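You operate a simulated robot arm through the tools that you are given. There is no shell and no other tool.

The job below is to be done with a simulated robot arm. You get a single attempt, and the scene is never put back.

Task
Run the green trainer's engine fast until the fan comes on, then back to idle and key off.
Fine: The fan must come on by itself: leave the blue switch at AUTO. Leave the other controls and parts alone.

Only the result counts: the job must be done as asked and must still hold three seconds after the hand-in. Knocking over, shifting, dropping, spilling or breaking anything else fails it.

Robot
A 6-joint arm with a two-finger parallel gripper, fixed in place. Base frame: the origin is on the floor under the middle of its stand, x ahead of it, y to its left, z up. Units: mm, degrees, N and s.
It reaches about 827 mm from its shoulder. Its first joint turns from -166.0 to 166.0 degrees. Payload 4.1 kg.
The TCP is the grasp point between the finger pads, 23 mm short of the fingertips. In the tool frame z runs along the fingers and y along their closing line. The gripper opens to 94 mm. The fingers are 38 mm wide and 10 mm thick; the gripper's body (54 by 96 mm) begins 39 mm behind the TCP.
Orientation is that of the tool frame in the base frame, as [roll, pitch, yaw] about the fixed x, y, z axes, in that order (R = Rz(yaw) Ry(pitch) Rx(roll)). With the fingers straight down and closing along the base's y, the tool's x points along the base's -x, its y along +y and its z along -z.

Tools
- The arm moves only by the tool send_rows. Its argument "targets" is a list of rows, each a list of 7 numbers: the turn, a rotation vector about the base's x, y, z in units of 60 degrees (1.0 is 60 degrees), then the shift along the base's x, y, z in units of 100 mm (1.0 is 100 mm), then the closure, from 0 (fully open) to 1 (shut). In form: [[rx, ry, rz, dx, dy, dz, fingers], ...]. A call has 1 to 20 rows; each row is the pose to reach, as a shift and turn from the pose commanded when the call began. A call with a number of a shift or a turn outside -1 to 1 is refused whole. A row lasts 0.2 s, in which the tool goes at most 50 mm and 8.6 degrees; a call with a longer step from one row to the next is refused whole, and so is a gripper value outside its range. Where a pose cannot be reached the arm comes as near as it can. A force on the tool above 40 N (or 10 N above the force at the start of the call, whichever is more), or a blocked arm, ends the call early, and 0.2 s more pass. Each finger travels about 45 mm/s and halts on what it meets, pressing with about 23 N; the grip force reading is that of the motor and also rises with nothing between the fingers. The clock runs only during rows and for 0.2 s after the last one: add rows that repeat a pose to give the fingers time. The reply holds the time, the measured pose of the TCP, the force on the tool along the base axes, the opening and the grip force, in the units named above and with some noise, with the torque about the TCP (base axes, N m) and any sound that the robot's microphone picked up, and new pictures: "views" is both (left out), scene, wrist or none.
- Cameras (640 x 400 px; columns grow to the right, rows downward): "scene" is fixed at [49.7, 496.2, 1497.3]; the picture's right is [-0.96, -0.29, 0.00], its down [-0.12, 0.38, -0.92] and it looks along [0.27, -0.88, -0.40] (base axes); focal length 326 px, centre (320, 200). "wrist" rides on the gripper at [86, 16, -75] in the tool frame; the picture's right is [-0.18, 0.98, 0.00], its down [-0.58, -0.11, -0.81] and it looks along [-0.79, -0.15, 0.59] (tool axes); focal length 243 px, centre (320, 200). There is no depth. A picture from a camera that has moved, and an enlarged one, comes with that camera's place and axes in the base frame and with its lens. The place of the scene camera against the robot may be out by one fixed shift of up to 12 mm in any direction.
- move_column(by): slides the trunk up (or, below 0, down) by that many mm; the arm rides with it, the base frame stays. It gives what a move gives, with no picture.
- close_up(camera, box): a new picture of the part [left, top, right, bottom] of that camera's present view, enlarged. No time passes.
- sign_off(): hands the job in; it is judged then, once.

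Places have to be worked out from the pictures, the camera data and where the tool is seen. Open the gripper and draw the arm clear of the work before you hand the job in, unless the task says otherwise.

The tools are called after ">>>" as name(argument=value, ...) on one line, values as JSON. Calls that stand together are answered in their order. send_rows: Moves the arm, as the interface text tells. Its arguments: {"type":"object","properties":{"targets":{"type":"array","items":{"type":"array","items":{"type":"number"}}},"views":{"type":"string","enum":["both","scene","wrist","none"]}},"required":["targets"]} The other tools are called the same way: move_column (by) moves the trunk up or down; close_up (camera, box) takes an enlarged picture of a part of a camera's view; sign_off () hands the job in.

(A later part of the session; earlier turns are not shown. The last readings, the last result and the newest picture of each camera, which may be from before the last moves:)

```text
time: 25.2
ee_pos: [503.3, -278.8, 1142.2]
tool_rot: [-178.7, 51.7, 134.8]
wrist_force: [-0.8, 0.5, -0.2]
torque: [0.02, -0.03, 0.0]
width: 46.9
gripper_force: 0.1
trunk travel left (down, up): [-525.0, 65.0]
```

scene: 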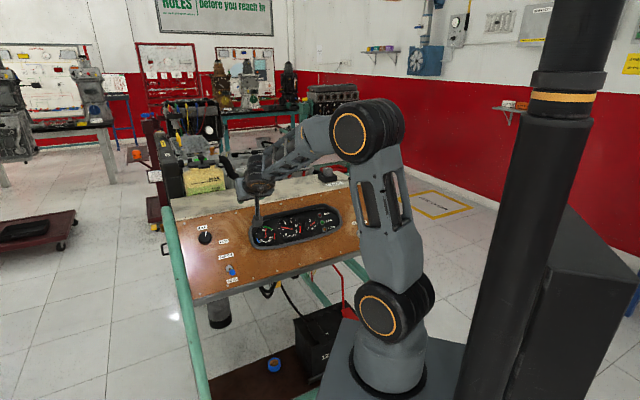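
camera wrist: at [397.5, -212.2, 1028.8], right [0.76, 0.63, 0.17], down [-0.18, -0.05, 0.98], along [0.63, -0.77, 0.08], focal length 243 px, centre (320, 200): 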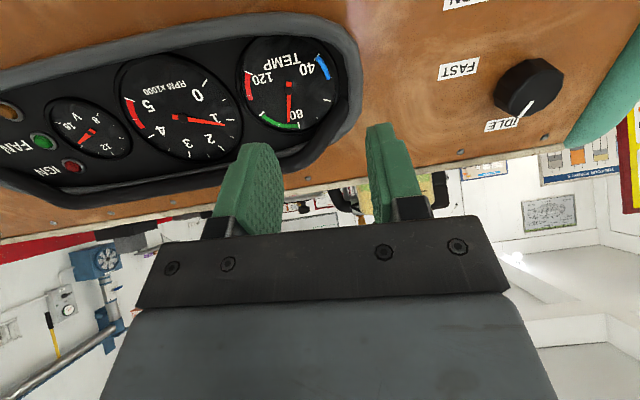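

Raising the tool unfolded the elbow; it's now at (503,-279,1142) about 190 mm off the panel. I correct the small tilt error and move to the stand-off over the knob.

>>> send_rows(targets=[[0.013, 0.008, 0.005, 0.25, 0.215, -0.15, 0.5], [0.026, 0.016, 0.01, 0.5, 0.43, -0.3, 0.5], [0.039, 0.024, 0.015, 0.75, 0.645, -0.45, 0.5], [0.0507, 0.0317, 0.0203, 1, 0.86, -0.6, 0.5], [0.0507, 0.0317, 0.0203, 1, 0.86, -0.6, 0.5]], views="both")

```text
time: 26.4
ee_pos: [603.6, -191.7, 1081.7]
tool_rot: [-179.9, 48.2, 135.1]
wrist_force: [-0.2, 0.4, -0.3]
torque: [0.01, 0.0, 0.0]
width: 47.1
gripper_force: 0.0
trunk travel left (down, up): [-525.0, 65.0]
camera wrist: at [535.6, -101.3, 1068.6], right [0.78, 0.61, 0.14], down [-0.23, 0.07, 0.97], along [0.58, -0.79, 0.2], focal length 243 px, centre (320, 200)
```

scene: 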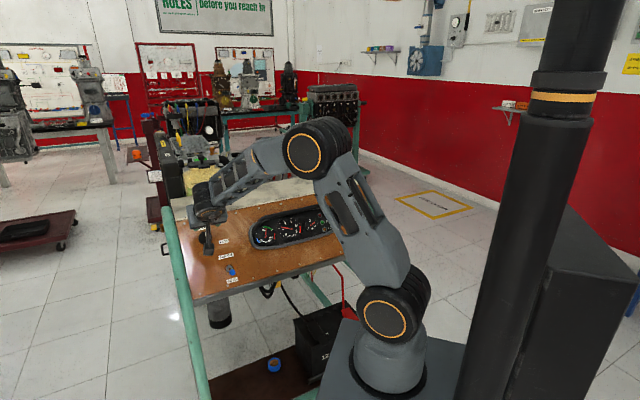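
wrist: 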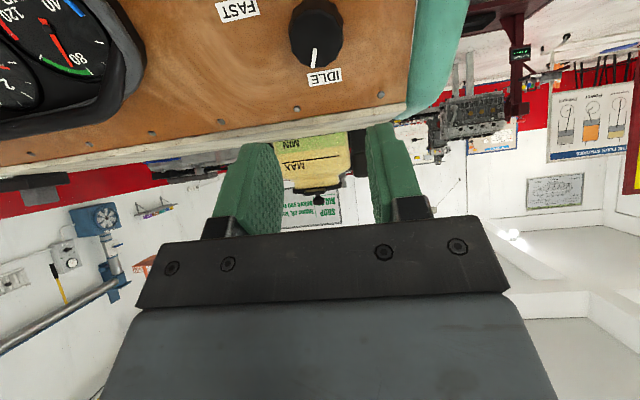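

The arm reaches fine here and the knob is at the top of the wrist view, nearly in line with the tool axis. I enlarge both the knob and the gauges.

>>> close_up(camera="wrist", box=[260, 0, 380, 100])

>>> close_up(camera="scene", box=[190, 195, 340, 290])

```text
4.00 times, centred on (320, 50) of wrist
camera zoom: at [535.6, -101.3, 1068.6], right [0.78, 0.61, 0.14], down [-0.23, 0.07, 0.97], along [0.58, -0.79, 0.2], focal length 970 px, centre (320, 800)
```

zoom: 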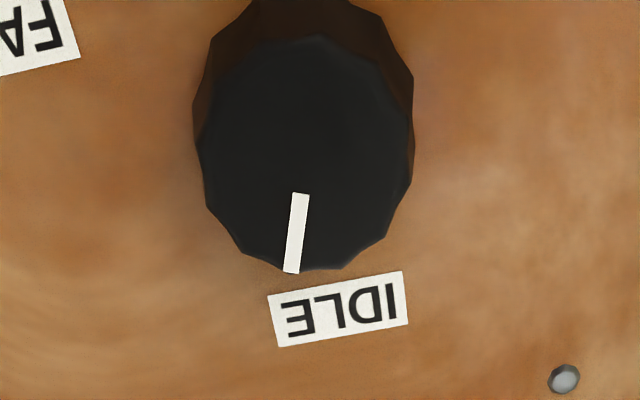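

```text
4.21 times, centred on (265, 242) of scene
camera zoom: at [49.7, 496.2, 1497.3], right [-0.96, -0.29, 0.0], down [-0.12, 0.38, -0.92], along [0.27, -0.88, -0.4], focal length 1372 px, centre (552, 21)
```

zoom: 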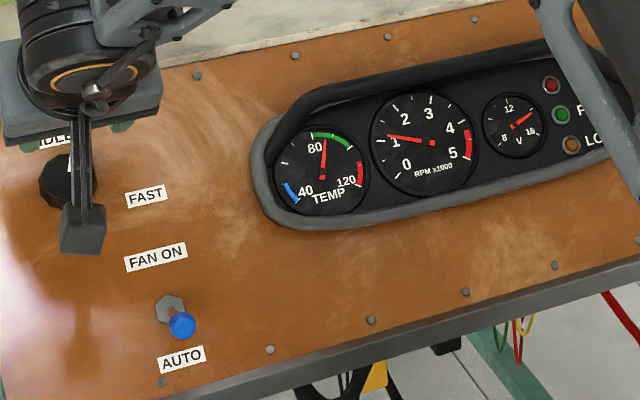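

Knob: ~39 mm diameter, axis near panel coordinates directly under the tool but 15 mm down-slope; its pointer sits ~18° clockwise of IDLE, which fits ~1150 rpm being a bit above true idle. I shift over its axis and come to ~100 mm off the panel.

>>> send_rows(targets=[[0, 0, 0, 0.05, -0.05, -0.13, 0.4], [0, 0, 0, 0.11, -0.11, -0.27, 0.3], [0, 0, 0, 0.161, -0.161, -0.405, 0.3], [0, 0, 0, 0.161, -0.161, -0.405, 0.3]], views="wrist")

>>> close_up(camera="wrist", box=[250, 20, 390, 120])

```text
time: 27.4
ee_pos: [618.3, -210.3, 1040.5]
tool_rot: [-180.0, 48.1, 135.1]
wrist_force: [1.0, 0.1, 0.2]
torque: [0.02, -0.03, 0.02]
width: 65.7
gripper_force: 0.0
trunk travel left (down, up): [-525.0, 65.0]
camera wrist: at [551.4, -118.4, 1026.7], right [0.78, 0.61, 0.14], down [-0.23, 0.07, 0.97], along [0.58, -0.79, 0.2], focal length 243 px, centre (320, 200)
```

wrist: 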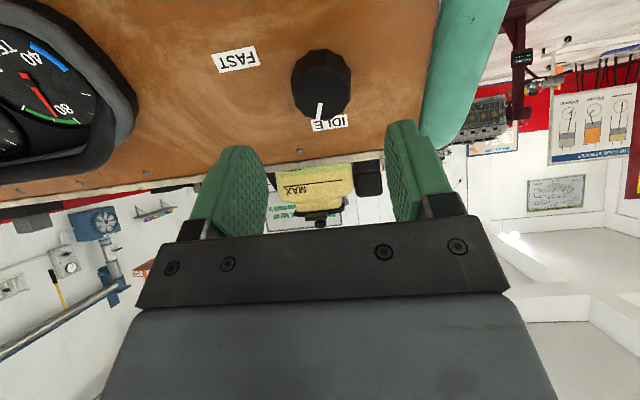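

```text
4.00 times, centred on (320, 70) of wrist
camera zoom: at [551.4, -118.4, 1026.7], right [0.78, 0.61, 0.14], down [-0.23, 0.07, 0.97], along [0.58, -0.79, 0.2], focal length 970 px, centre (320, 720)
```

zoom: 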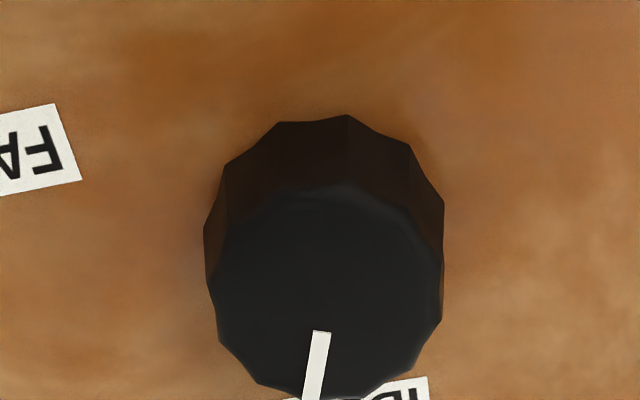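

Laterally the tool axis is within 1 mm of the knob centre. I dry-run the clockwise twist (88°) in the air to check reach and measure the other axis.

>>> send_rows(targets=[[0.0703, -0.0703, -0.0889, 0, 0, 0, 0.3], [0.1406, -0.1406, -0.1778, 0, 0, 0, 0.3], [0.2109, -0.2109, -0.2667, 0, 0, 0, 0.3], [0.2812, -0.2812, -0.3556, 0, 0, 0, 0.3], [0.3515, -0.3515, -0.4445, 0, 0, 0, 0.3], [0.4218, -0.4218, -0.5334, 0, 0, 0, 0.3], [0.4921, -0.4921, -0.6223, 0, 0, 0, 0.3], [0.5624, -0.5624, -0.7112, 0, 0, 0, 0.3], [0.6327, -0.6327, -0.8001, 0, 0, 0, 0.3], [0.703, -0.703, -0.889, 0, 0, 0, 0.3], [0.773, -0.773, -0.978, 0, 0, 0, 0.3], [0.773, -0.773, -0.978, 0, 0, 0, 0.3]], views="both")

>>> close_up(camera="wrist", box=[250, 20, 390, 120])

```text
time: 30.0
ee_pos: [619.4, -209.0, 1039.6]
tool_rot: [131.8, 1.5, 46.1]
wrist_force: [0.4, 0.4, 0.0]
torque: [0.01, -0.02, 0.0]
width: 65.8
gripper_force: 0.1
trunk travel left (down, up): [-525.0, 65.0]
camera wrist: at [649.3, -114.8, 1101.1], right [0.36, -0.57, 0.74], down [-0.88, 0.05, 0.47], along [-0.31, -0.82, -0.48], focal length 243 px, centre (320, 200)
```

scene: 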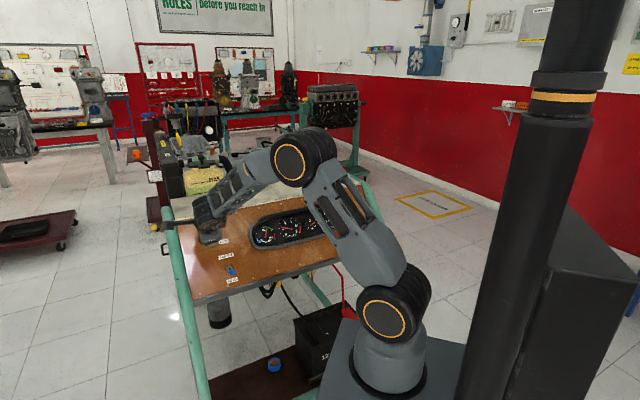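
wrist: 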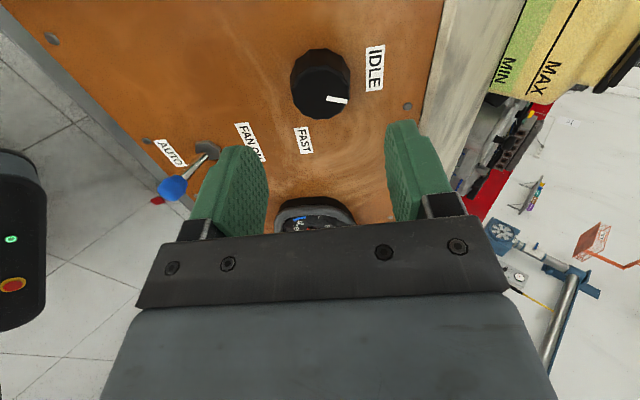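

```text
4.00 times, centred on (320, 70) of wrist
camera zoom: at [649.3, -114.8, 1101.1], right [0.36, -0.57, 0.74], down [-0.88, 0.05, 0.47], along [-0.31, -0.82, -0.48], focal length 970 px, centre (320, 720)
```

zoom: 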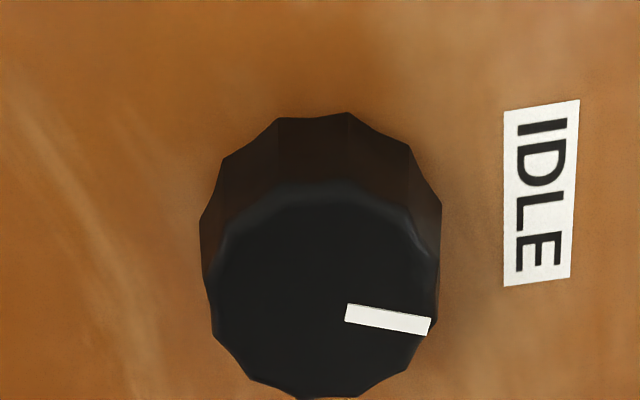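

The twist reaches, and the knob stays centred in both views (within ~1 mm), with its front face ~75 mm and the panel ~98 mm ahead of the grasp point. I untwist back, ending a bit counter-clockwise so there's enough range both ways.

>>> send_rows(targets=[[-0.0703, 0.0703, 0.0889, 0, 0, 0, 0.3], [-0.1406, 0.1406, 0.1778, 0, 0, 0, 0.3], [-0.2109, 0.2109, 0.2667, 0, 0, 0, 0.3], [-0.2812, 0.2812, 0.3556, 0, 0, 0, 0.3], [-0.3515, 0.3515, 0.4445, 0, 0, 0, 0.3], [-0.4218, 0.4218, 0.5334, 0, 0, 0, 0.3], [-0.4921, 0.4921, 0.6223, 0, 0, 0, 0.3], [-0.5624, 0.5624, 0.7112, 0, 0, 0, 0.3], [-0.6327, 0.6327, 0.8001, 0, 0, 0, 0.3], [-0.703, 0.703, 0.889, 0, 0, 0, 0.3], [-0.773, 0.773, 0.978, 0, 0, 0, 0.3]], views="none")

>>> send_rows(targets=[[-0.0703, 0.0703, 0.0889, 0, 0, 0, 0.3], [-0.1406, 0.1406, 0.1778, 0, 0, 0, 0.3], [-0.2109, 0.2109, 0.2667, 0, 0, 0, 0.3], [-0.2636, 0.2636, 0.3333, 0, 0, 0, 0.3]], views="both")

>>> close_up(camera="wrist", box=[250, 20, 390, 120])

>>> close_up(camera="scene", box=[190, 195, 340, 290])

```text
time: 32.4
ee_pos: [617.6, -210.1, 1040.7]
tool_rot: [-179.6, 48.2, 135.3]
wrist_force: [-0.1, 0.2, -0.8]
torque: [0.04, 0.02, -0.01]
width: 65.7
gripper_force: 0.0
trunk travel left (down, up): [-525.0, 65.0]
```

```text
time: 33.4
ee_pos: [620.1, -208.8, 1041.0]
tool_rot: [-150.5, 40.1, 176.1]
wrist_force: [0.1, 0.8, -0.7]
torque: [-0.06, -0.01, 0.01]
width: 65.6
gripper_force: 0.1
trunk travel left (down, up): [-525.0, 65.0]
camera wrist: at [521.6, -152.1, 1029.6], right [0.51, 0.82, -0.25], down [-0.02, 0.3, 0.95], along [0.86, -0.48, 0.17], focal length 243 px, centre (320, 200)
```

scene: 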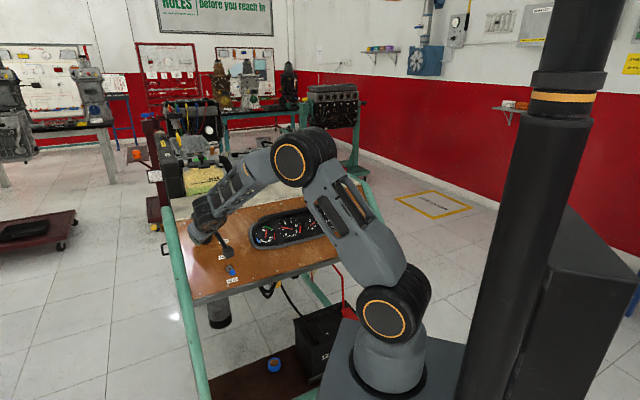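
wrist: 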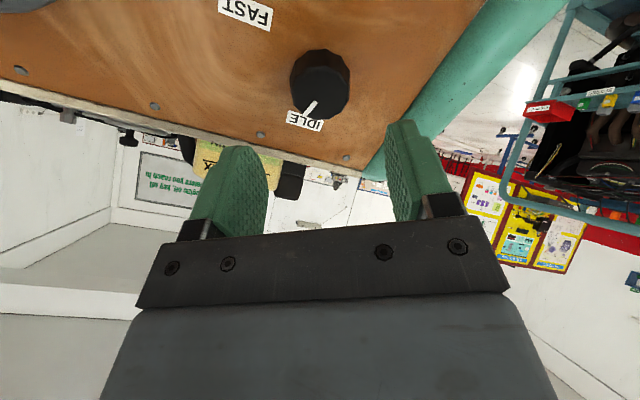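

```text
4.00 times, centred on (320, 70) of wrist
camera zoom: at [521.6, -152.1, 1029.6], right [0.51, 0.82, -0.25], down [-0.02, 0.3, 0.95], along [0.86, -0.48, 0.17], focal length 970 px, centre (320, 720)
```

zoom: 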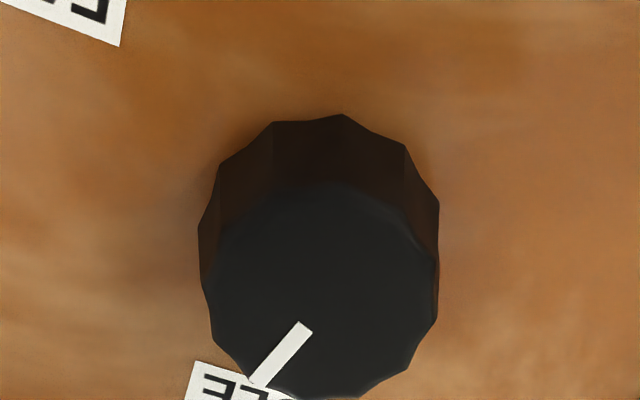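

```text
4.21 times, centred on (265, 242) of scene
camera zoom: at [49.7, 496.2, 1497.3], right [-0.96, -0.29, 0.0], down [-0.12, 0.38, -0.92], along [0.27, -0.88, -0.4], focal length 1372 px, centre (552, 21)
```

zoom: 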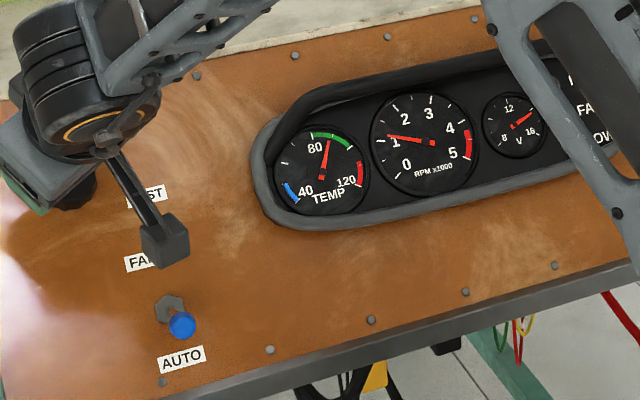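

That also verified the counter-clockwise side (-30°), and the knob stays centred (column 319). Temperature is creeping up, so I now turn to −10°, descend 65 mm around the knob and close on it.

>>> send_rows(targets=[[0.0586, -0.0586, -0.0741, 0.05, -0.05, -0.063, 0.3], [0.1171, -0.1171, -0.1482, 0.1, -0.1, -0.127, 0.3], [0.1757, -0.1757, -0.2223, 0.15, -0.15, -0.19, 0.3], [0.1757, -0.1757, -0.2223, 0.22, -0.22, -0.278, 0.3], [0.1757, -0.1757, -0.2223, 0.29, -0.29, -0.367, 0.3], [0.1757, -0.1757, -0.2223, 0.343, -0.343, -0.433, 0.3], [0.1757, -0.1757, -0.2223, 0.343, -0.343, -0.433, 0.3], [0.1757, -0.1757, -0.2223, 0.343, -0.343, -0.433, 0.6], [0.1757, -0.1757, -0.2223, 0.343, -0.343, -0.433, 1], [0.1757, -0.1757, -0.2223, 0.343, -0.343, -0.433, 1], [0.1757, -0.1757, -0.2223, 0.343, -0.343, -0.433, 1]], views="both")

```text
time: 35.8
ee_pos: [653.3, -242.9, 996.5]
tool_rot: [-168.9, 47.2, 149.9]
wrist_force: [-0.2, -0.9, -1.8]
torque: [-0.17, -0.16, 0.01]
width: 40.1
gripper_force: 45.4
trunk travel left (down, up): [-525.0, 65.0]
camera wrist: at [575.2, -162.4, 982.5], right [0.71, 0.7, 0.01], down [-0.15, 0.14, 0.98], along [0.69, -0.7, 0.21], focal length 243 px, centre (320, 200)
```

scene: 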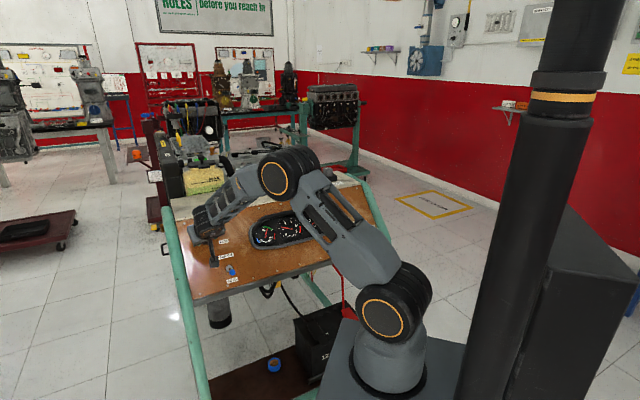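
wrist: 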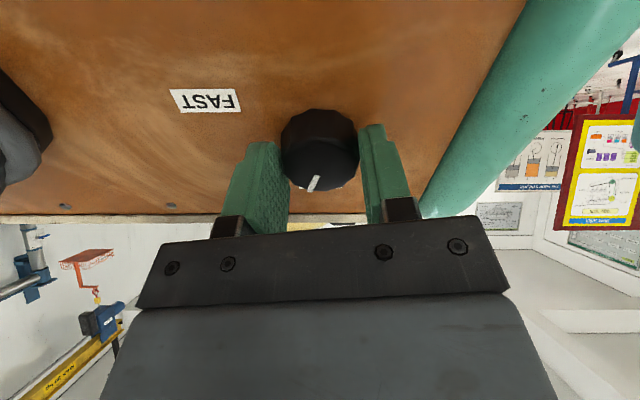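

The knob is gripped (40 mm, negligible side force). I turn it 80° clockwise toward FAST and watch the rpm.

>>> send_rows(targets=[[0.0703, -0.0703, -0.0889, 0, 0, 0, 1], [0.1406, -0.1406, -0.1778, 0, 0, 0, 1], [0.2109, -0.2109, -0.2667, 0, 0, 0, 1], [0.2812, -0.2812, -0.3556, 0, 0, 0, 1], [0.3515, -0.3515, -0.4445, 0, 0, 0, 1], [0.4218, -0.4218, -0.5334, 0, 0, 0, 1], [0.4921, -0.4921, -0.6223, 0, 0, 0, 1], [0.5624, -0.5624, -0.7112, 0, 0, 0, 1], [0.6327, -0.6327, -0.8001, 0, 0, 0, 1], [0.703, -0.703, -0.889, 0, 0, 0, 1]], views="both")

>>> close_up(camera="scene", box=[190, 195, 340, 290])

>>> close_up(camera="wrist", box=[220, 60, 420, 220])

```text
time: 38.0
ee_pos: [654.6, -243.1, 997.6]
tool_rot: [133.6, 14.7, 58.6]
wrist_force: [3.0, -0.2, 0.9]
torque: [-0.63, 0.31, -0.76]
width: 39.9
gripper_force: 45.1
trunk travel left (down, up): [-525.0, 65.0]
camera wrist: at [670.8, -136.3, 1037.6], right [0.58, -0.35, 0.74], down [-0.79, -0.03, 0.61], along [-0.19, -0.94, -0.3], focal length 243 px, centre (320, 200)
```

scene: 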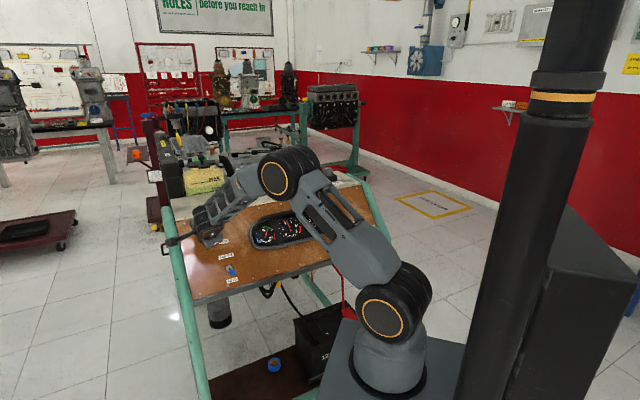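
wrist: 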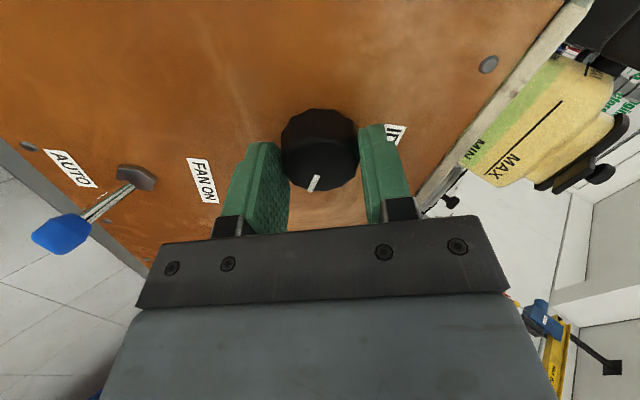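

```text
4.21 times, centred on (265, 242) of scene
camera zoom: at [49.7, 496.2, 1497.3], right [-0.96, -0.29, 0.0], down [-0.12, 0.38, -0.92], along [0.27, -0.88, -0.4], focal length 1372 px, centre (552, 21)
```

zoom: 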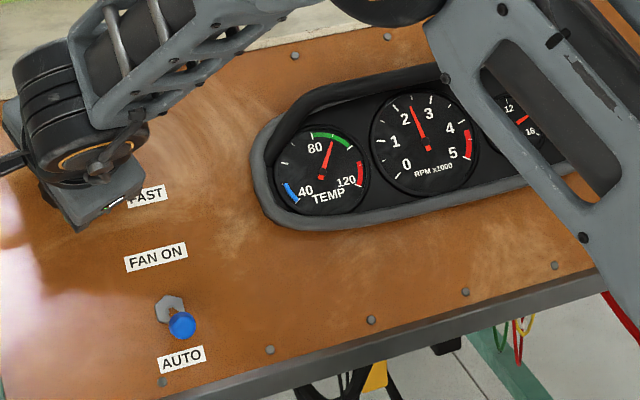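

```text
2.50 times, centred on (320, 140) of wrist
camera zoom: at [670.8, -136.3, 1037.6], right [0.58, -0.35, 0.74], down [-0.79, -0.03, 0.61], along [-0.19, -0.94, -0.3], focal length 606 px, centre (320, 350)
```

zoom: 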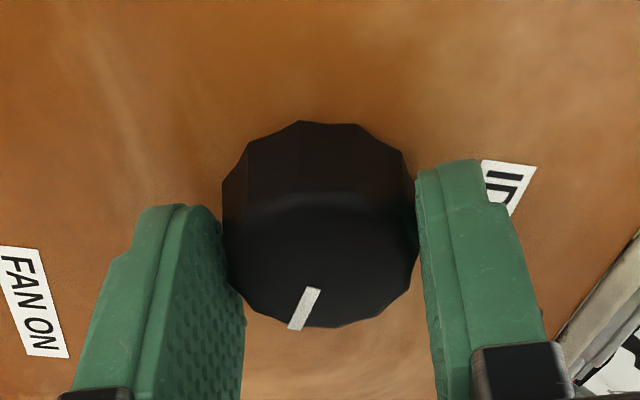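

rpm has risen to ~2.3k with the knob about 98° round; FAST is at ~110°. I turn the last ~13°.

>>> send_rows(targets=[[0.057, -0.057, -0.072, 0, 0, 0, 1], [0.114, -0.114, -0.1445, 0, 0, 0, 1], [0.114, -0.114, -0.1445, 0, 0, 0, 1]], views="both")

>>> close_up(camera="scene", box=[190, 195, 340, 290])

>>> close_up(camera="wrist", box=[220, 60, 420, 220])

```text
time: 38.8
ee_pos: [654.9, -244.8, 997.6]
tool_rot: [132.0, 5.3, 49.7]
wrist_force: [2.9, -0.8, 1.1]
torque: [-0.38, 0.28, -0.53]
width: 40.1
gripper_force: 44.8
trunk travel left (down, up): [-525.0, 65.0]
camera wrist: at [680.8, -144.9, 1052.3], right [0.43, -0.51, 0.74], down [-0.86, 0.02, 0.51], along [-0.28, -0.86, -0.43], focal length 243 px, centre (320, 200)
```

scene: 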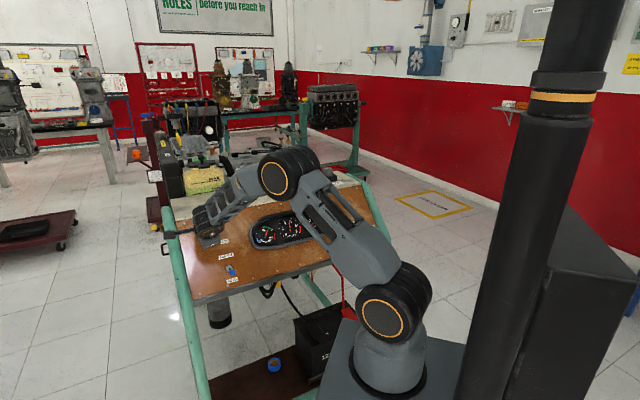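
wrist: 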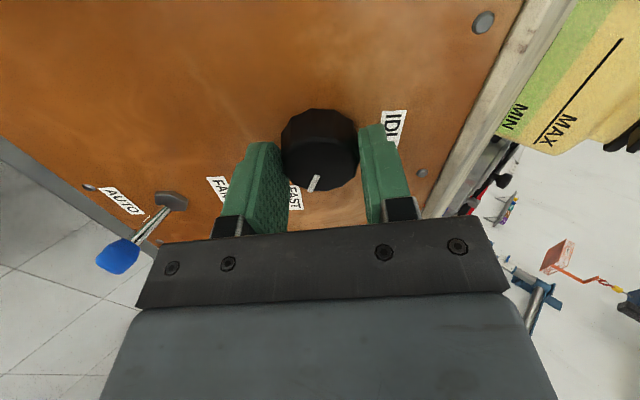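

```text
4.21 times, centred on (265, 242) of scene
camera zoom: at [49.7, 496.2, 1497.3], right [-0.96, -0.29, 0.0], down [-0.12, 0.38, -0.92], along [0.27, -0.88, -0.4], focal length 1372 px, centre (552, 21)
```

zoom: 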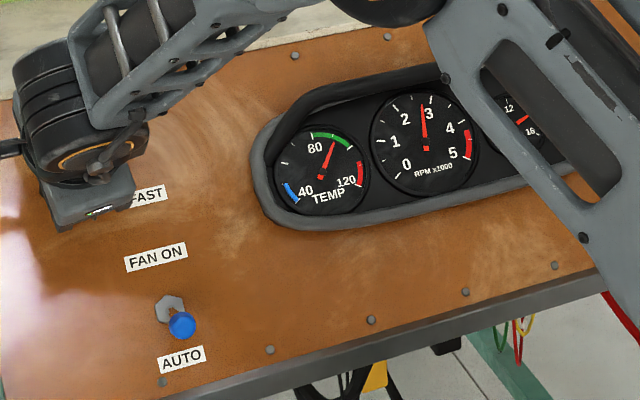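

```text
2.50 times, centred on (320, 140) of wrist
camera zoom: at [680.8, -144.9, 1052.3], right [0.43, -0.51, 0.74], down [-0.86, 0.02, 0.51], along [-0.28, -0.86, -0.43], focal length 606 px, centre (320, 350)
```

zoom: 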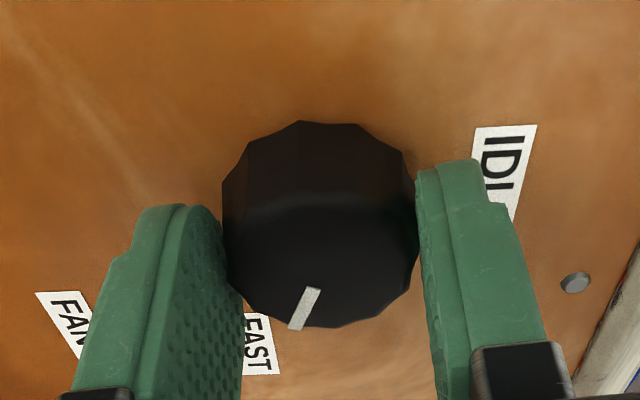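

rpm ~2.8k and rising, temperature ~92 °C. I nudge the knob another 8° toward the FAST mark and watch the gauges.

>>> send_rows(targets=[[0.035, -0.035, -0.0445, 0, 0, 0, 1], [0.0703, -0.0703, -0.0889, 0, 0, 0, 1], [0.0703, -0.0703, -0.0889, 0, 0, 0, 1]], views="both")

>>> close_up(camera="scene", box=[190, 195, 340, 290])

>>> close_up(camera="wrist", box=[220, 60, 420, 220])

```text
time: 39.6
ee_pos: [653.0, -243.7, 996.1]
tool_rot: [131.8, -0.7, 44.4]
wrist_force: [7.1, -5.3, 2.4]
torque: [-0.32, 0.13, 0.19]
width: 39.6
gripper_force: 44.4
trunk travel left (down, up): [-525.0, 65.0]
camera wrist: at [685.3, -151.7, 1061.3], right [0.32, -0.6, 0.73], down [-0.89, 0.07, 0.45], along [-0.32, -0.79, -0.52], focal length 243 px, centre (320, 200)
```

scene: 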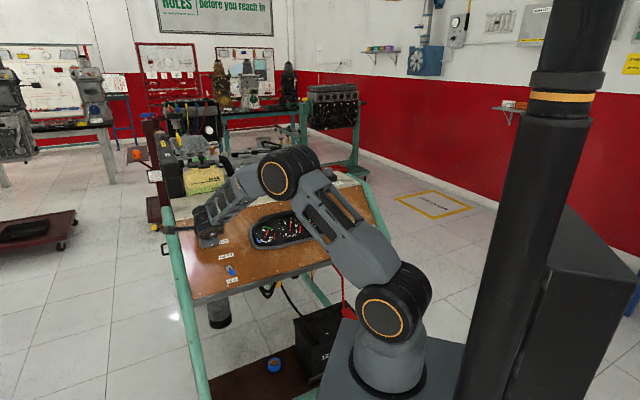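
wrist: 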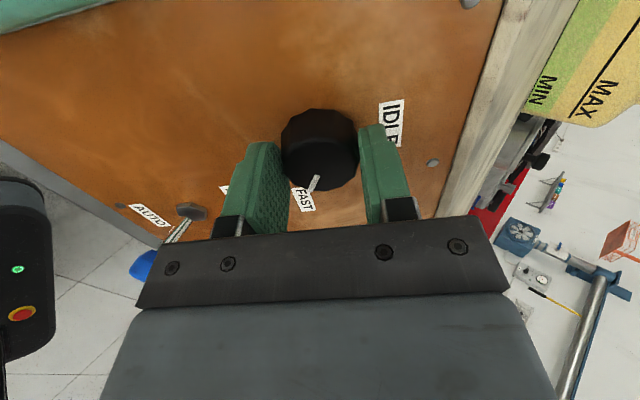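

```text
4.21 times, centred on (265, 242) of scene
camera zoom: at [49.7, 496.2, 1497.3], right [-0.96, -0.29, 0.0], down [-0.12, 0.38, -0.92], along [0.27, -0.88, -0.4], focal length 1372 px, centre (552, 21)
```

zoom: 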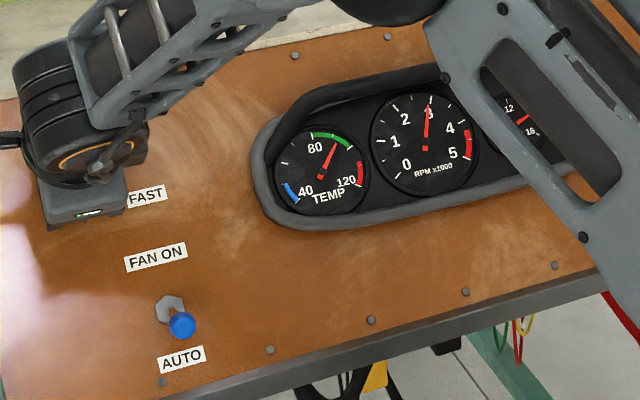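

```text
2.50 times, centred on (320, 140) of wrist
camera zoom: at [685.3, -151.7, 1061.3], right [0.32, -0.6, 0.73], down [-0.89, 0.07, 0.45], along [-0.32, -0.79, -0.52], focal length 606 px, centre (320, 350)
```

zoom: 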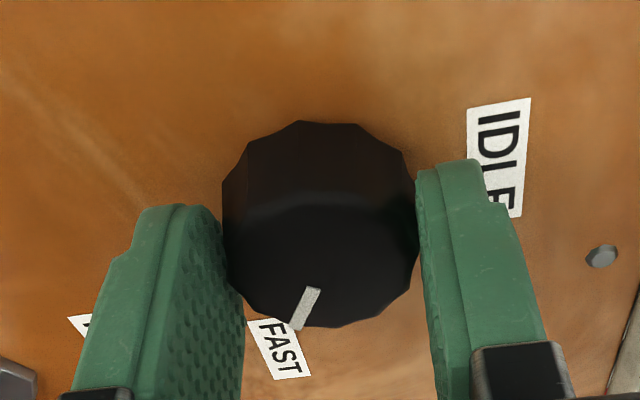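

rpm is ~3.0k with the pointer at FAST and a slight resisting torque (end of travel). I hold here a moment, watching temperature and listening for the fan.

>>> send_rows(targets=[[0, 0, 0, 0, 0, 0, 1], [0, 0, 0, 0, 0, 0, 1], [0, 0, 0, 0, 0, 0, 1]], views="scene")

>>> close_up(camera="scene", box=[240, 200, 350, 260])

```text
time: 40.4
ee_pos: [653.0, -243.1, 996.3]
tool_rot: [131.8, -0.7, 44.4]
wrist_force: [7.5, -4.6, 3.1]
torque: [-0.22, -0.06, 0.31]
width: 40.0
gripper_force: 45.1
trunk travel left (down, up): [-525.0, 65.0]
```

scene: 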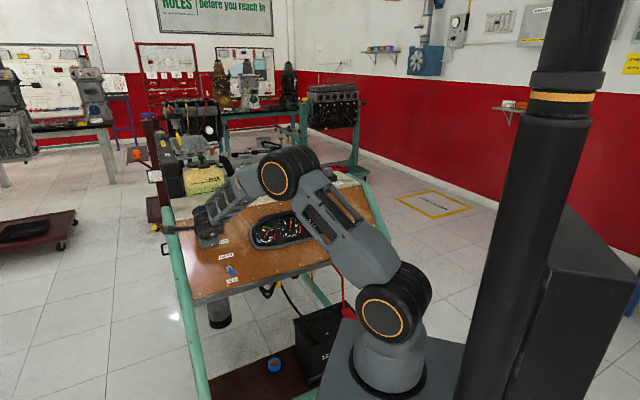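

```text
5.82 times, centred on (295, 230) of scene
camera zoom: at [49.7, 496.2, 1497.3], right [-0.96, -0.29, 0.0], down [-0.12, 0.38, -0.92], along [0.27, -0.88, -0.4], focal length 1897 px, centre (466, 26)
```

zoom: 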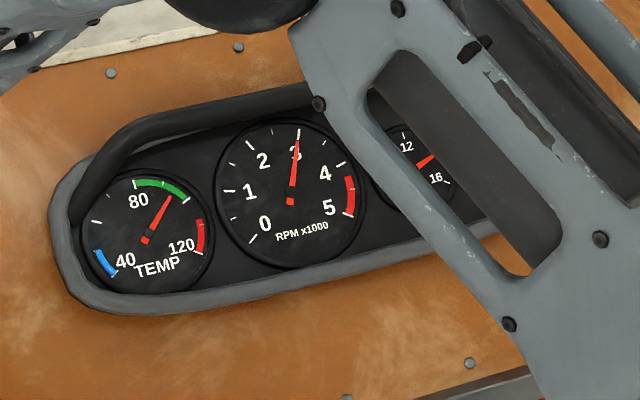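

Temperature ~95 °C, rpm 3.1k, but the forearm hides the FAN lamp. I release the knob, leave it at FAST, and back off so the scene camera can see the lamps.

>>> send_rows(targets=[[0, 0, 0, 0, 0, 0, 0.6], [0, 0, 0, 0, 0, 0, 0.3], [0, 0, 0, 0, 0, 0, 0.3], [0, 0, 0, -0.11, 0.11, 0.139, 0.3], [0, 0, 0, -0.23, 0.23, 0.29, 0.3], [0, 0, 0, -0.37, 0.37, 0.5, 0.3], [0, 0, 0, -0.5, 0.5, 0.8, 0.3]], views="both")

>>> close_up(camera="scene", box=[240, 200, 350, 260])

```text
time: 42.0
ee_pos: [603.7, -193.2, 1076.0]
tool_rot: [131.8, -0.6, 44.5]
wrist_force: [0.3, 0.5, 0.5]
torque: [-0.03, -0.01, 0.01]
width: 65.8
gripper_force: 0.0
trunk travel left (down, up): [-525.0, 65.0]
camera wrist: at [634.6, -101.4, 1140.4], right [0.32, -0.6, 0.73], down [-0.89, 0.07, 0.45], along [-0.32, -0.79, -0.51], focal length 243 px, centre (320, 200)
```

scene: 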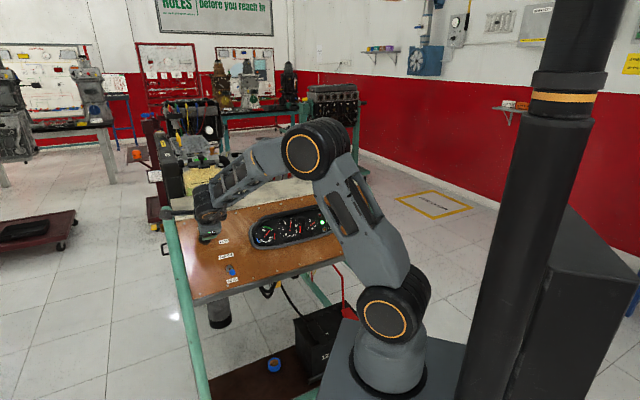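
wrist: 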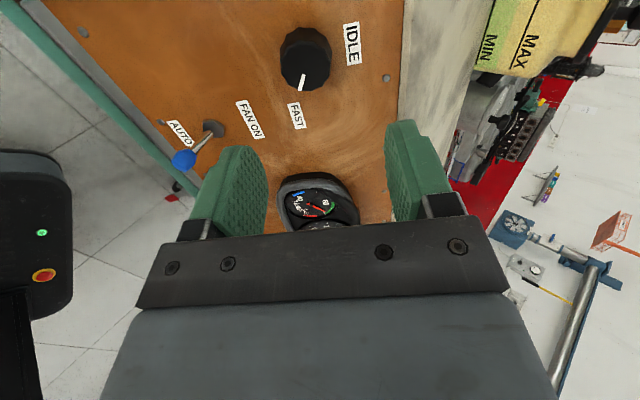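

```text
5.82 times, centred on (295, 230) of scene
camera zoom: at [49.7, 496.2, 1497.3], right [-0.96, -0.29, 0.0], down [-0.12, 0.38, -0.92], along [0.27, -0.88, -0.4], focal length 1897 px, centre (466, 26)
```

zoom: 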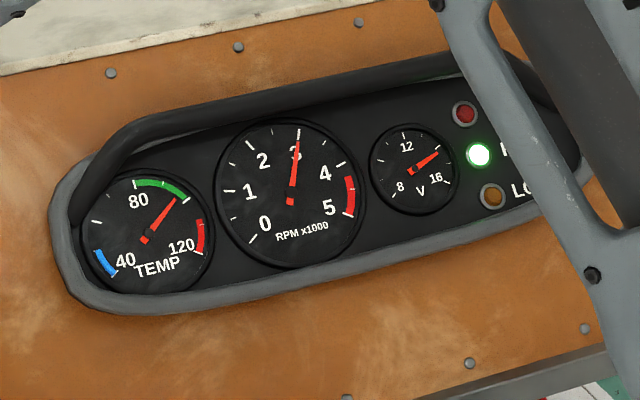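

The green FAN lamp is lit on its own at ~98 °C with 3.1k rpm, and the blue switch is untouched at AUTO. Now I go back onto the knob the same way and grip it to return to idle.

>>> send_rows(targets=[[0, 0, 0, 0.13, -0.13, -0.3, 0.3], [0, 0, 0, 0.27, -0.27, -0.51, 0.3], [0, 0, 0, 0.39, -0.39, -0.661, 0.3], [0, 0, 0, 0.5, -0.5, -0.8, 0.3], [0, 0, 0, 0.5, -0.5, -0.8, 0.3], [0, 0, 0, 0.5, -0.5, -0.8, 0.6], [0, 0, 0, 0.5, -0.5, -0.8, 1], [0, 0, 0, 0.5, -0.5, -0.8, 1], [0, 0, 0, 0.5, -0.5, -0.8, 1]], views="both")

>>> close_up(camera="scene", box=[240, 200, 350, 260])

```text
time: 44.0
ee_pos: [653.7, -243.3, 997.0]
tool_rot: [131.9, -0.7, 44.5]
wrist_force: [-1.9, 0.7, -4.1]
torque: [0.12, -0.06, 0.13]
width: 40.0
gripper_force: 44.9
trunk travel left (down, up): [-525.0, 65.0]
camera wrist: at [685.6, -152.1, 1061.0], right [0.32, -0.6, 0.73], down [-0.89, 0.07, 0.45], along [-0.32, -0.79, -0.51], focal length 243 px, centre (320, 200)
```

scene: 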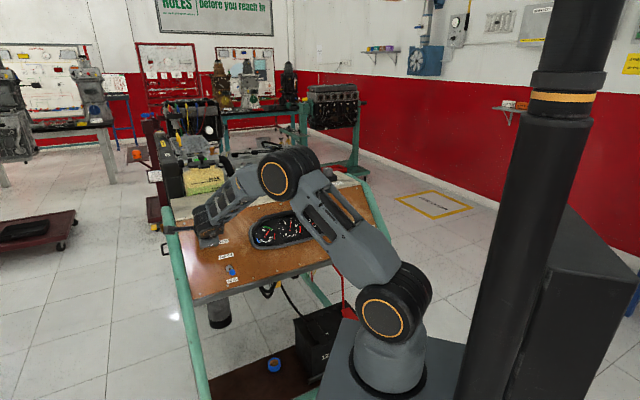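
wrist: 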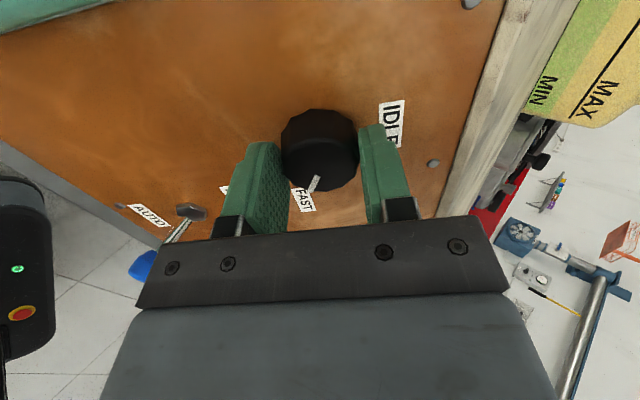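

```text
5.82 times, centred on (295, 230) of scene
camera zoom: at [49.7, 496.2, 1497.3], right [-0.96, -0.29, 0.0], down [-0.12, 0.38, -0.92], along [0.27, -0.88, -0.4], focal length 1897 px, centre (466, 26)
```

zoom: 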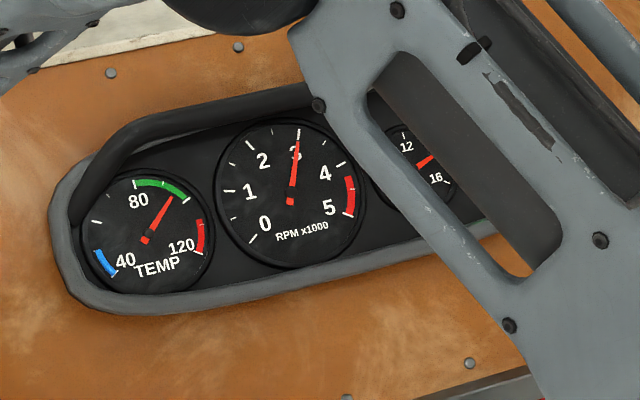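

Gripped again; temperature is already falling under the fan. I turn the knob 88° counter-clockwise toward IDLE.

>>> send_rows(targets=[[-0.0703, 0.0703, 0.0889, 0, 0, 0, 1], [-0.1406, 0.1406, 0.1778, 0, 0, 0, 1], [-0.2109, 0.2109, 0.2667, 0, 0, 0, 1], [-0.2812, 0.2812, 0.3556, 0, 0, 0, 1], [-0.3515, 0.3515, 0.4445, 0, 0, 0, 1], [-0.4218, 0.4218, 0.5334, 0, 0, 0, 1], [-0.4921, 0.4921, 0.6223, 0, 0, 0, 1], [-0.5624, 0.5624, 0.7112, 0, 0, 0, 1], [-0.6327, 0.6327, 0.8001, 0, 0, 0, 1], [-0.703, 0.703, 0.889, 0, 0, 0, 1], [-0.773, 0.773, 0.978, 0, 0, 0, 1], [-0.773, 0.773, 0.978, 0, 0, 0, 1]], views="both")

>>> close_up(camera="scene", box=[240, 200, 350, 260])

>>> close_up(camera="wrist", box=[220, 60, 420, 220])

```text
time: 46.6
ee_pos: [654.7, -243.7, 997.4]
tool_rot: [176.8, 48.2, 130.9]
wrist_force: [-0.4, -1.4, -3.6]
torque: [-0.25, -0.15, -0.04]
width: 40.0
gripper_force: 45.7
trunk travel left (down, up): [-525.0, 65.0]
camera wrist: at [590.4, -149.9, 984.2], right [0.8, 0.58, 0.17], down [-0.25, 0.06, 0.97], along [0.55, -0.81, 0.19], focal length 243 px, centre (320, 200)
```

scene: 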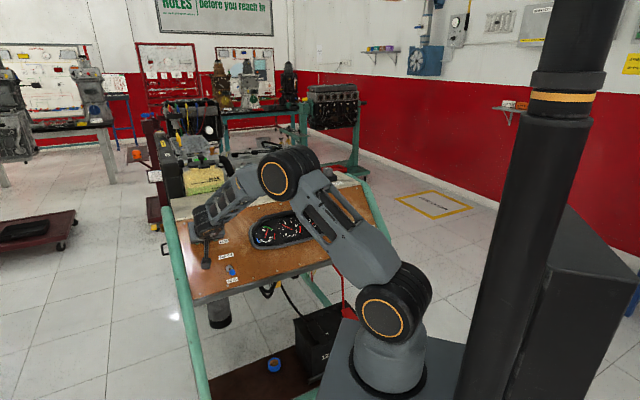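
wrist: 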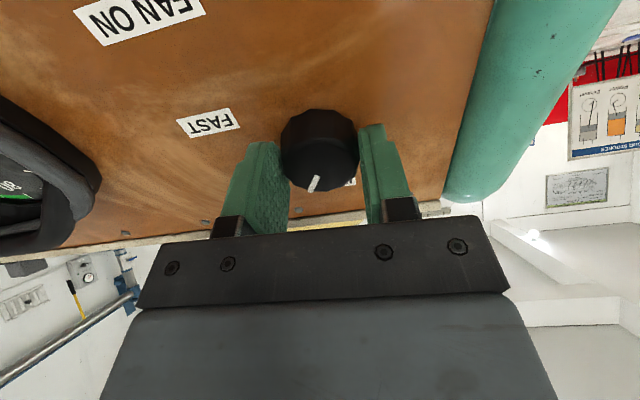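

```text
5.82 times, centred on (295, 230) of scene
camera zoom: at [49.7, 496.2, 1497.3], right [-0.96, -0.29, 0.0], down [-0.12, 0.38, -0.92], along [0.27, -0.88, -0.4], focal length 1897 px, centre (466, 26)
```

zoom: 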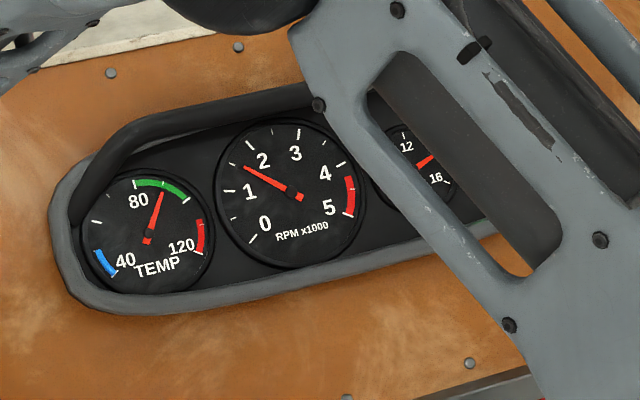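

```text
2.50 times, centred on (320, 140) of wrist
camera zoom: at [590.4, -149.9, 984.2], right [0.8, 0.58, 0.17], down [-0.25, 0.06, 0.97], along [0.55, -0.81, 0.19], focal length 606 px, centre (320, 350)
```

zoom: 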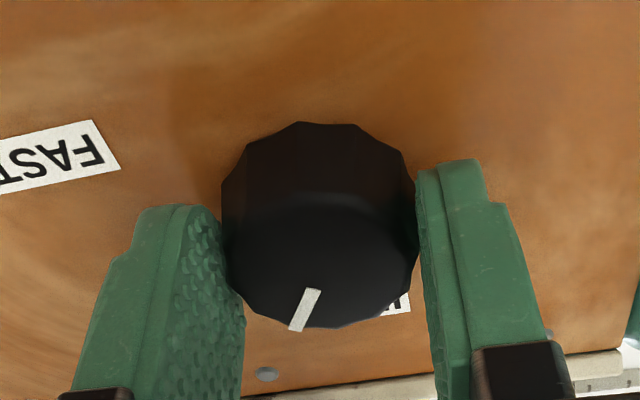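

rpm is dropping through ~1.5k, pointer ~31° from IDLE with no slip in the grip. I continue 15° and check for any end-stop torque.

>>> send_rows(targets=[[-0.044, 0.044, 0.0556, 0, 0, 0, 1], [-0.088, 0.088, 0.1112, 0, 0, 0, 1], [-0.132, 0.132, 0.1668, 0, 0, 0, 1], [-0.132, 0.132, 0.1668, 0, 0, 0, 1]], views="both")

>>> close_up(camera="scene", box=[240, 200, 350, 260])

>>> close_up(camera="wrist", box=[220, 60, 420, 220])

```text
time: 47.6
ee_pos: [653.8, -242.8, 995.7]
tool_rot: [-166.7, 46.7, 152.9]
wrist_force: [2.4, -2.9, -2.2]
torque: [-0.28, -0.44, 0.14]
width: 40.1
gripper_force: 45.0
trunk travel left (down, up): [-525.0, 65.0]
camera wrist: at [573.1, -164.9, 982.4], right [0.69, 0.72, -0.02], down [-0.13, 0.16, 0.98], along [0.71, -0.68, 0.21], focal length 243 px, centre (320, 200)
```

scene: 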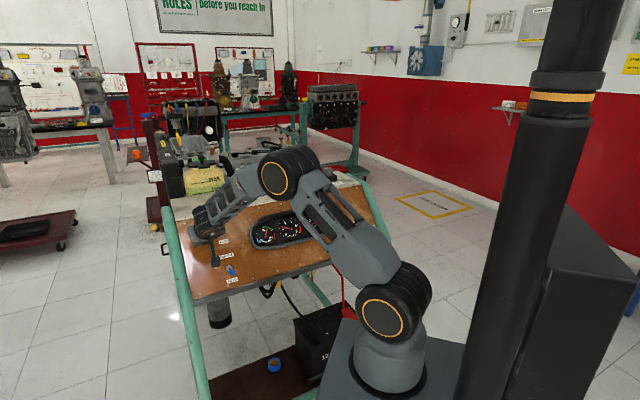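
wrist: 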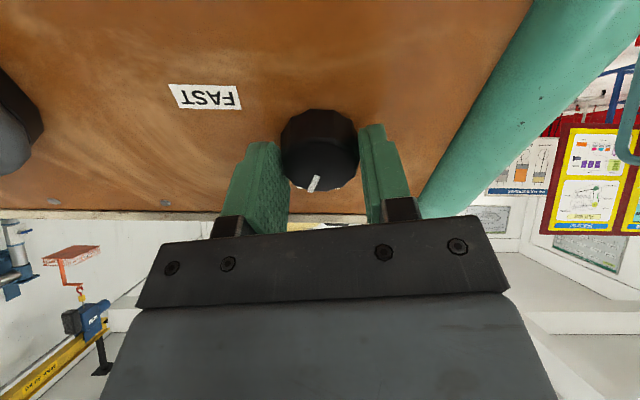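

```text
5.82 times, centred on (295, 230) of scene
camera zoom: at [49.7, 496.2, 1497.3], right [-0.96, -0.29, 0.0], down [-0.12, 0.38, -0.92], along [0.27, -0.88, -0.4], focal length 1897 px, centre (466, 26)
```

zoom: 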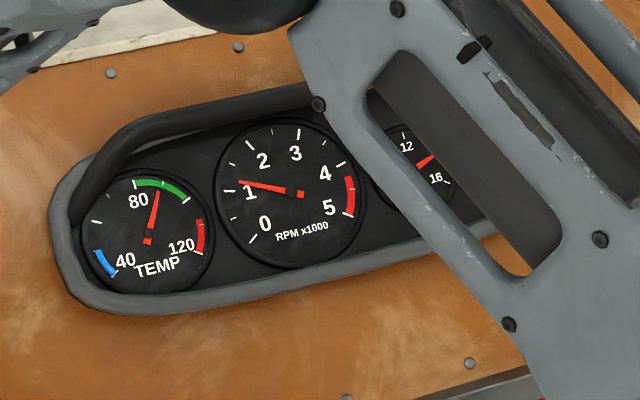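

```text
2.50 times, centred on (320, 140) of wrist
camera zoom: at [573.1, -164.9, 982.4], right [0.69, 0.72, -0.02], down [-0.13, 0.16, 0.98], along [0.71, -0.68, 0.21], focal length 606 px, centre (320, 350)
```

zoom: 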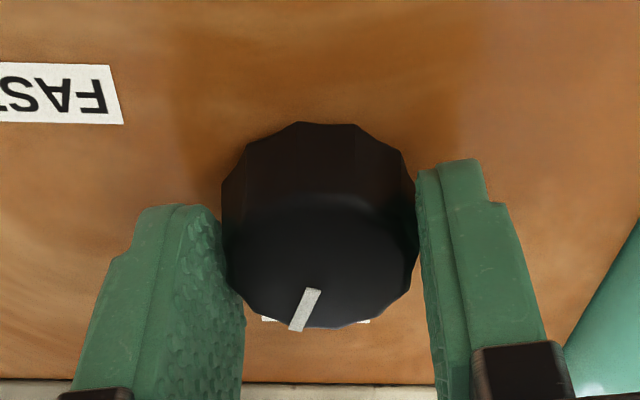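

No end-stop yet (torque about the axis ≈ 0) and rpm ~1.25k at the original setting. I continue slowly another 12° toward the IDLE mark.

>>> send_rows(targets=[[-0.0264, 0.0264, 0.0333, 0, 0, 0, 1], [-0.0527, 0.0527, 0.0667, 0, 0, 0, 1], [-0.079, 0.079, 0.1, 0, 0, 0, 1], [-0.1054, 0.1054, 0.1333, 0, 0, 0, 1], [-0.1054, 0.1054, 0.1333, 0, 0, 0, 1]], views="both")

>>> close_up(camera="scene", box=[240, 200, 350, 260])

>>> close_up(camera="wrist", box=[220, 60, 420, 220])

```text
time: 48.8
ee_pos: [653.7, -243.4, 997.1]
tool_rot: [-155.4, 42.8, 168.8]
wrist_force: [3.0, -3.3, 0.0]
torque: [0.25, 0.47, -0.16]
width: 40.2
gripper_force: 44.9
trunk travel left (down, up): [-525.0, 65.0]
camera wrist: at [561.4, -178.9, 984.2], right [0.58, 0.8, -0.17], down [-0.06, 0.25, 0.97], along [0.81, -0.55, 0.19], focal length 243 px, centre (320, 200)
```

scene: 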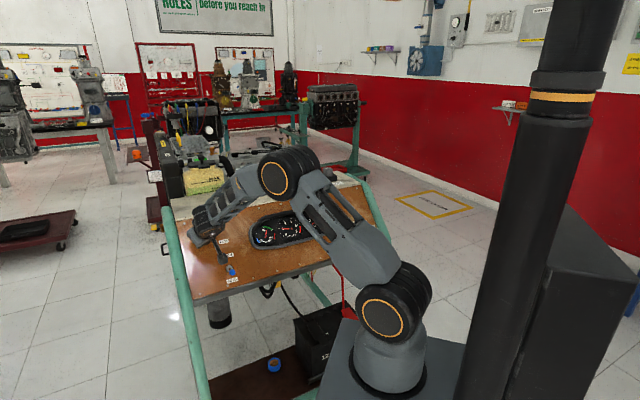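
wrist: 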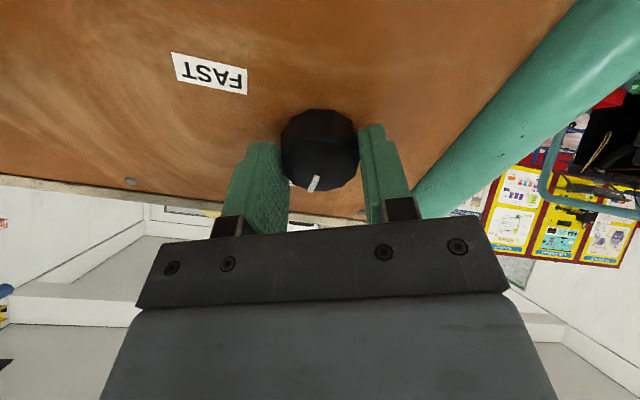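

```text
5.82 times, centred on (295, 230) of scene
camera zoom: at [49.7, 496.2, 1497.3], right [-0.96, -0.29, 0.0], down [-0.12, 0.38, -0.92], along [0.27, -0.88, -0.4], focal length 1897 px, centre (466, 26)
```

zoom: 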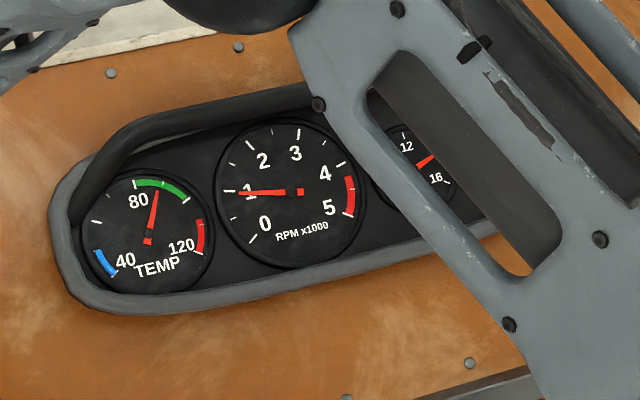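

```text
2.50 times, centred on (320, 140) of wrist
camera zoom: at [561.4, -178.9, 984.2], right [0.58, 0.8, -0.17], down [-0.06, 0.25, 0.97], along [0.81, -0.55, 0.19], focal length 606 px, centre (320, 350)
```

zoom: 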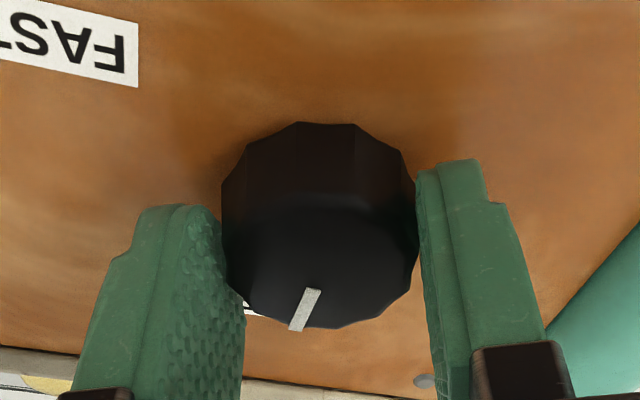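

rpm fell to ~1.0k, so the true idle is further on. Before the last few degrees I check the camera bracket's clearance from the blue switch.

>>> close_up(camera="scene", box=[180, 200, 260, 290])

```text
4.44 times, centred on (220, 245) of scene
camera zoom: at [49.7, 496.2, 1497.3], right [-0.96, -0.29, 0.0], down [-0.12, 0.38, -0.92], along [0.27, -0.88, -0.4], focal length 1449 px, centre (764, 0)
```

zoom: 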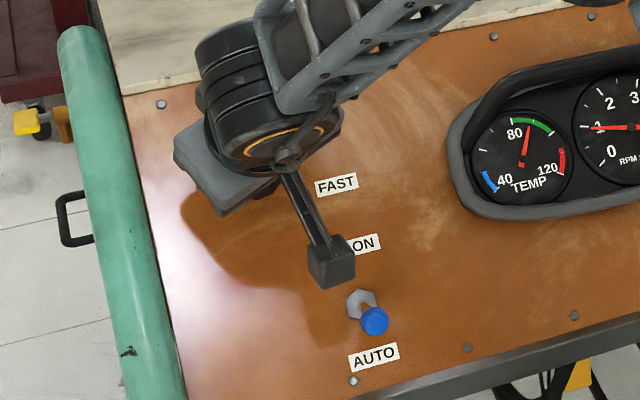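

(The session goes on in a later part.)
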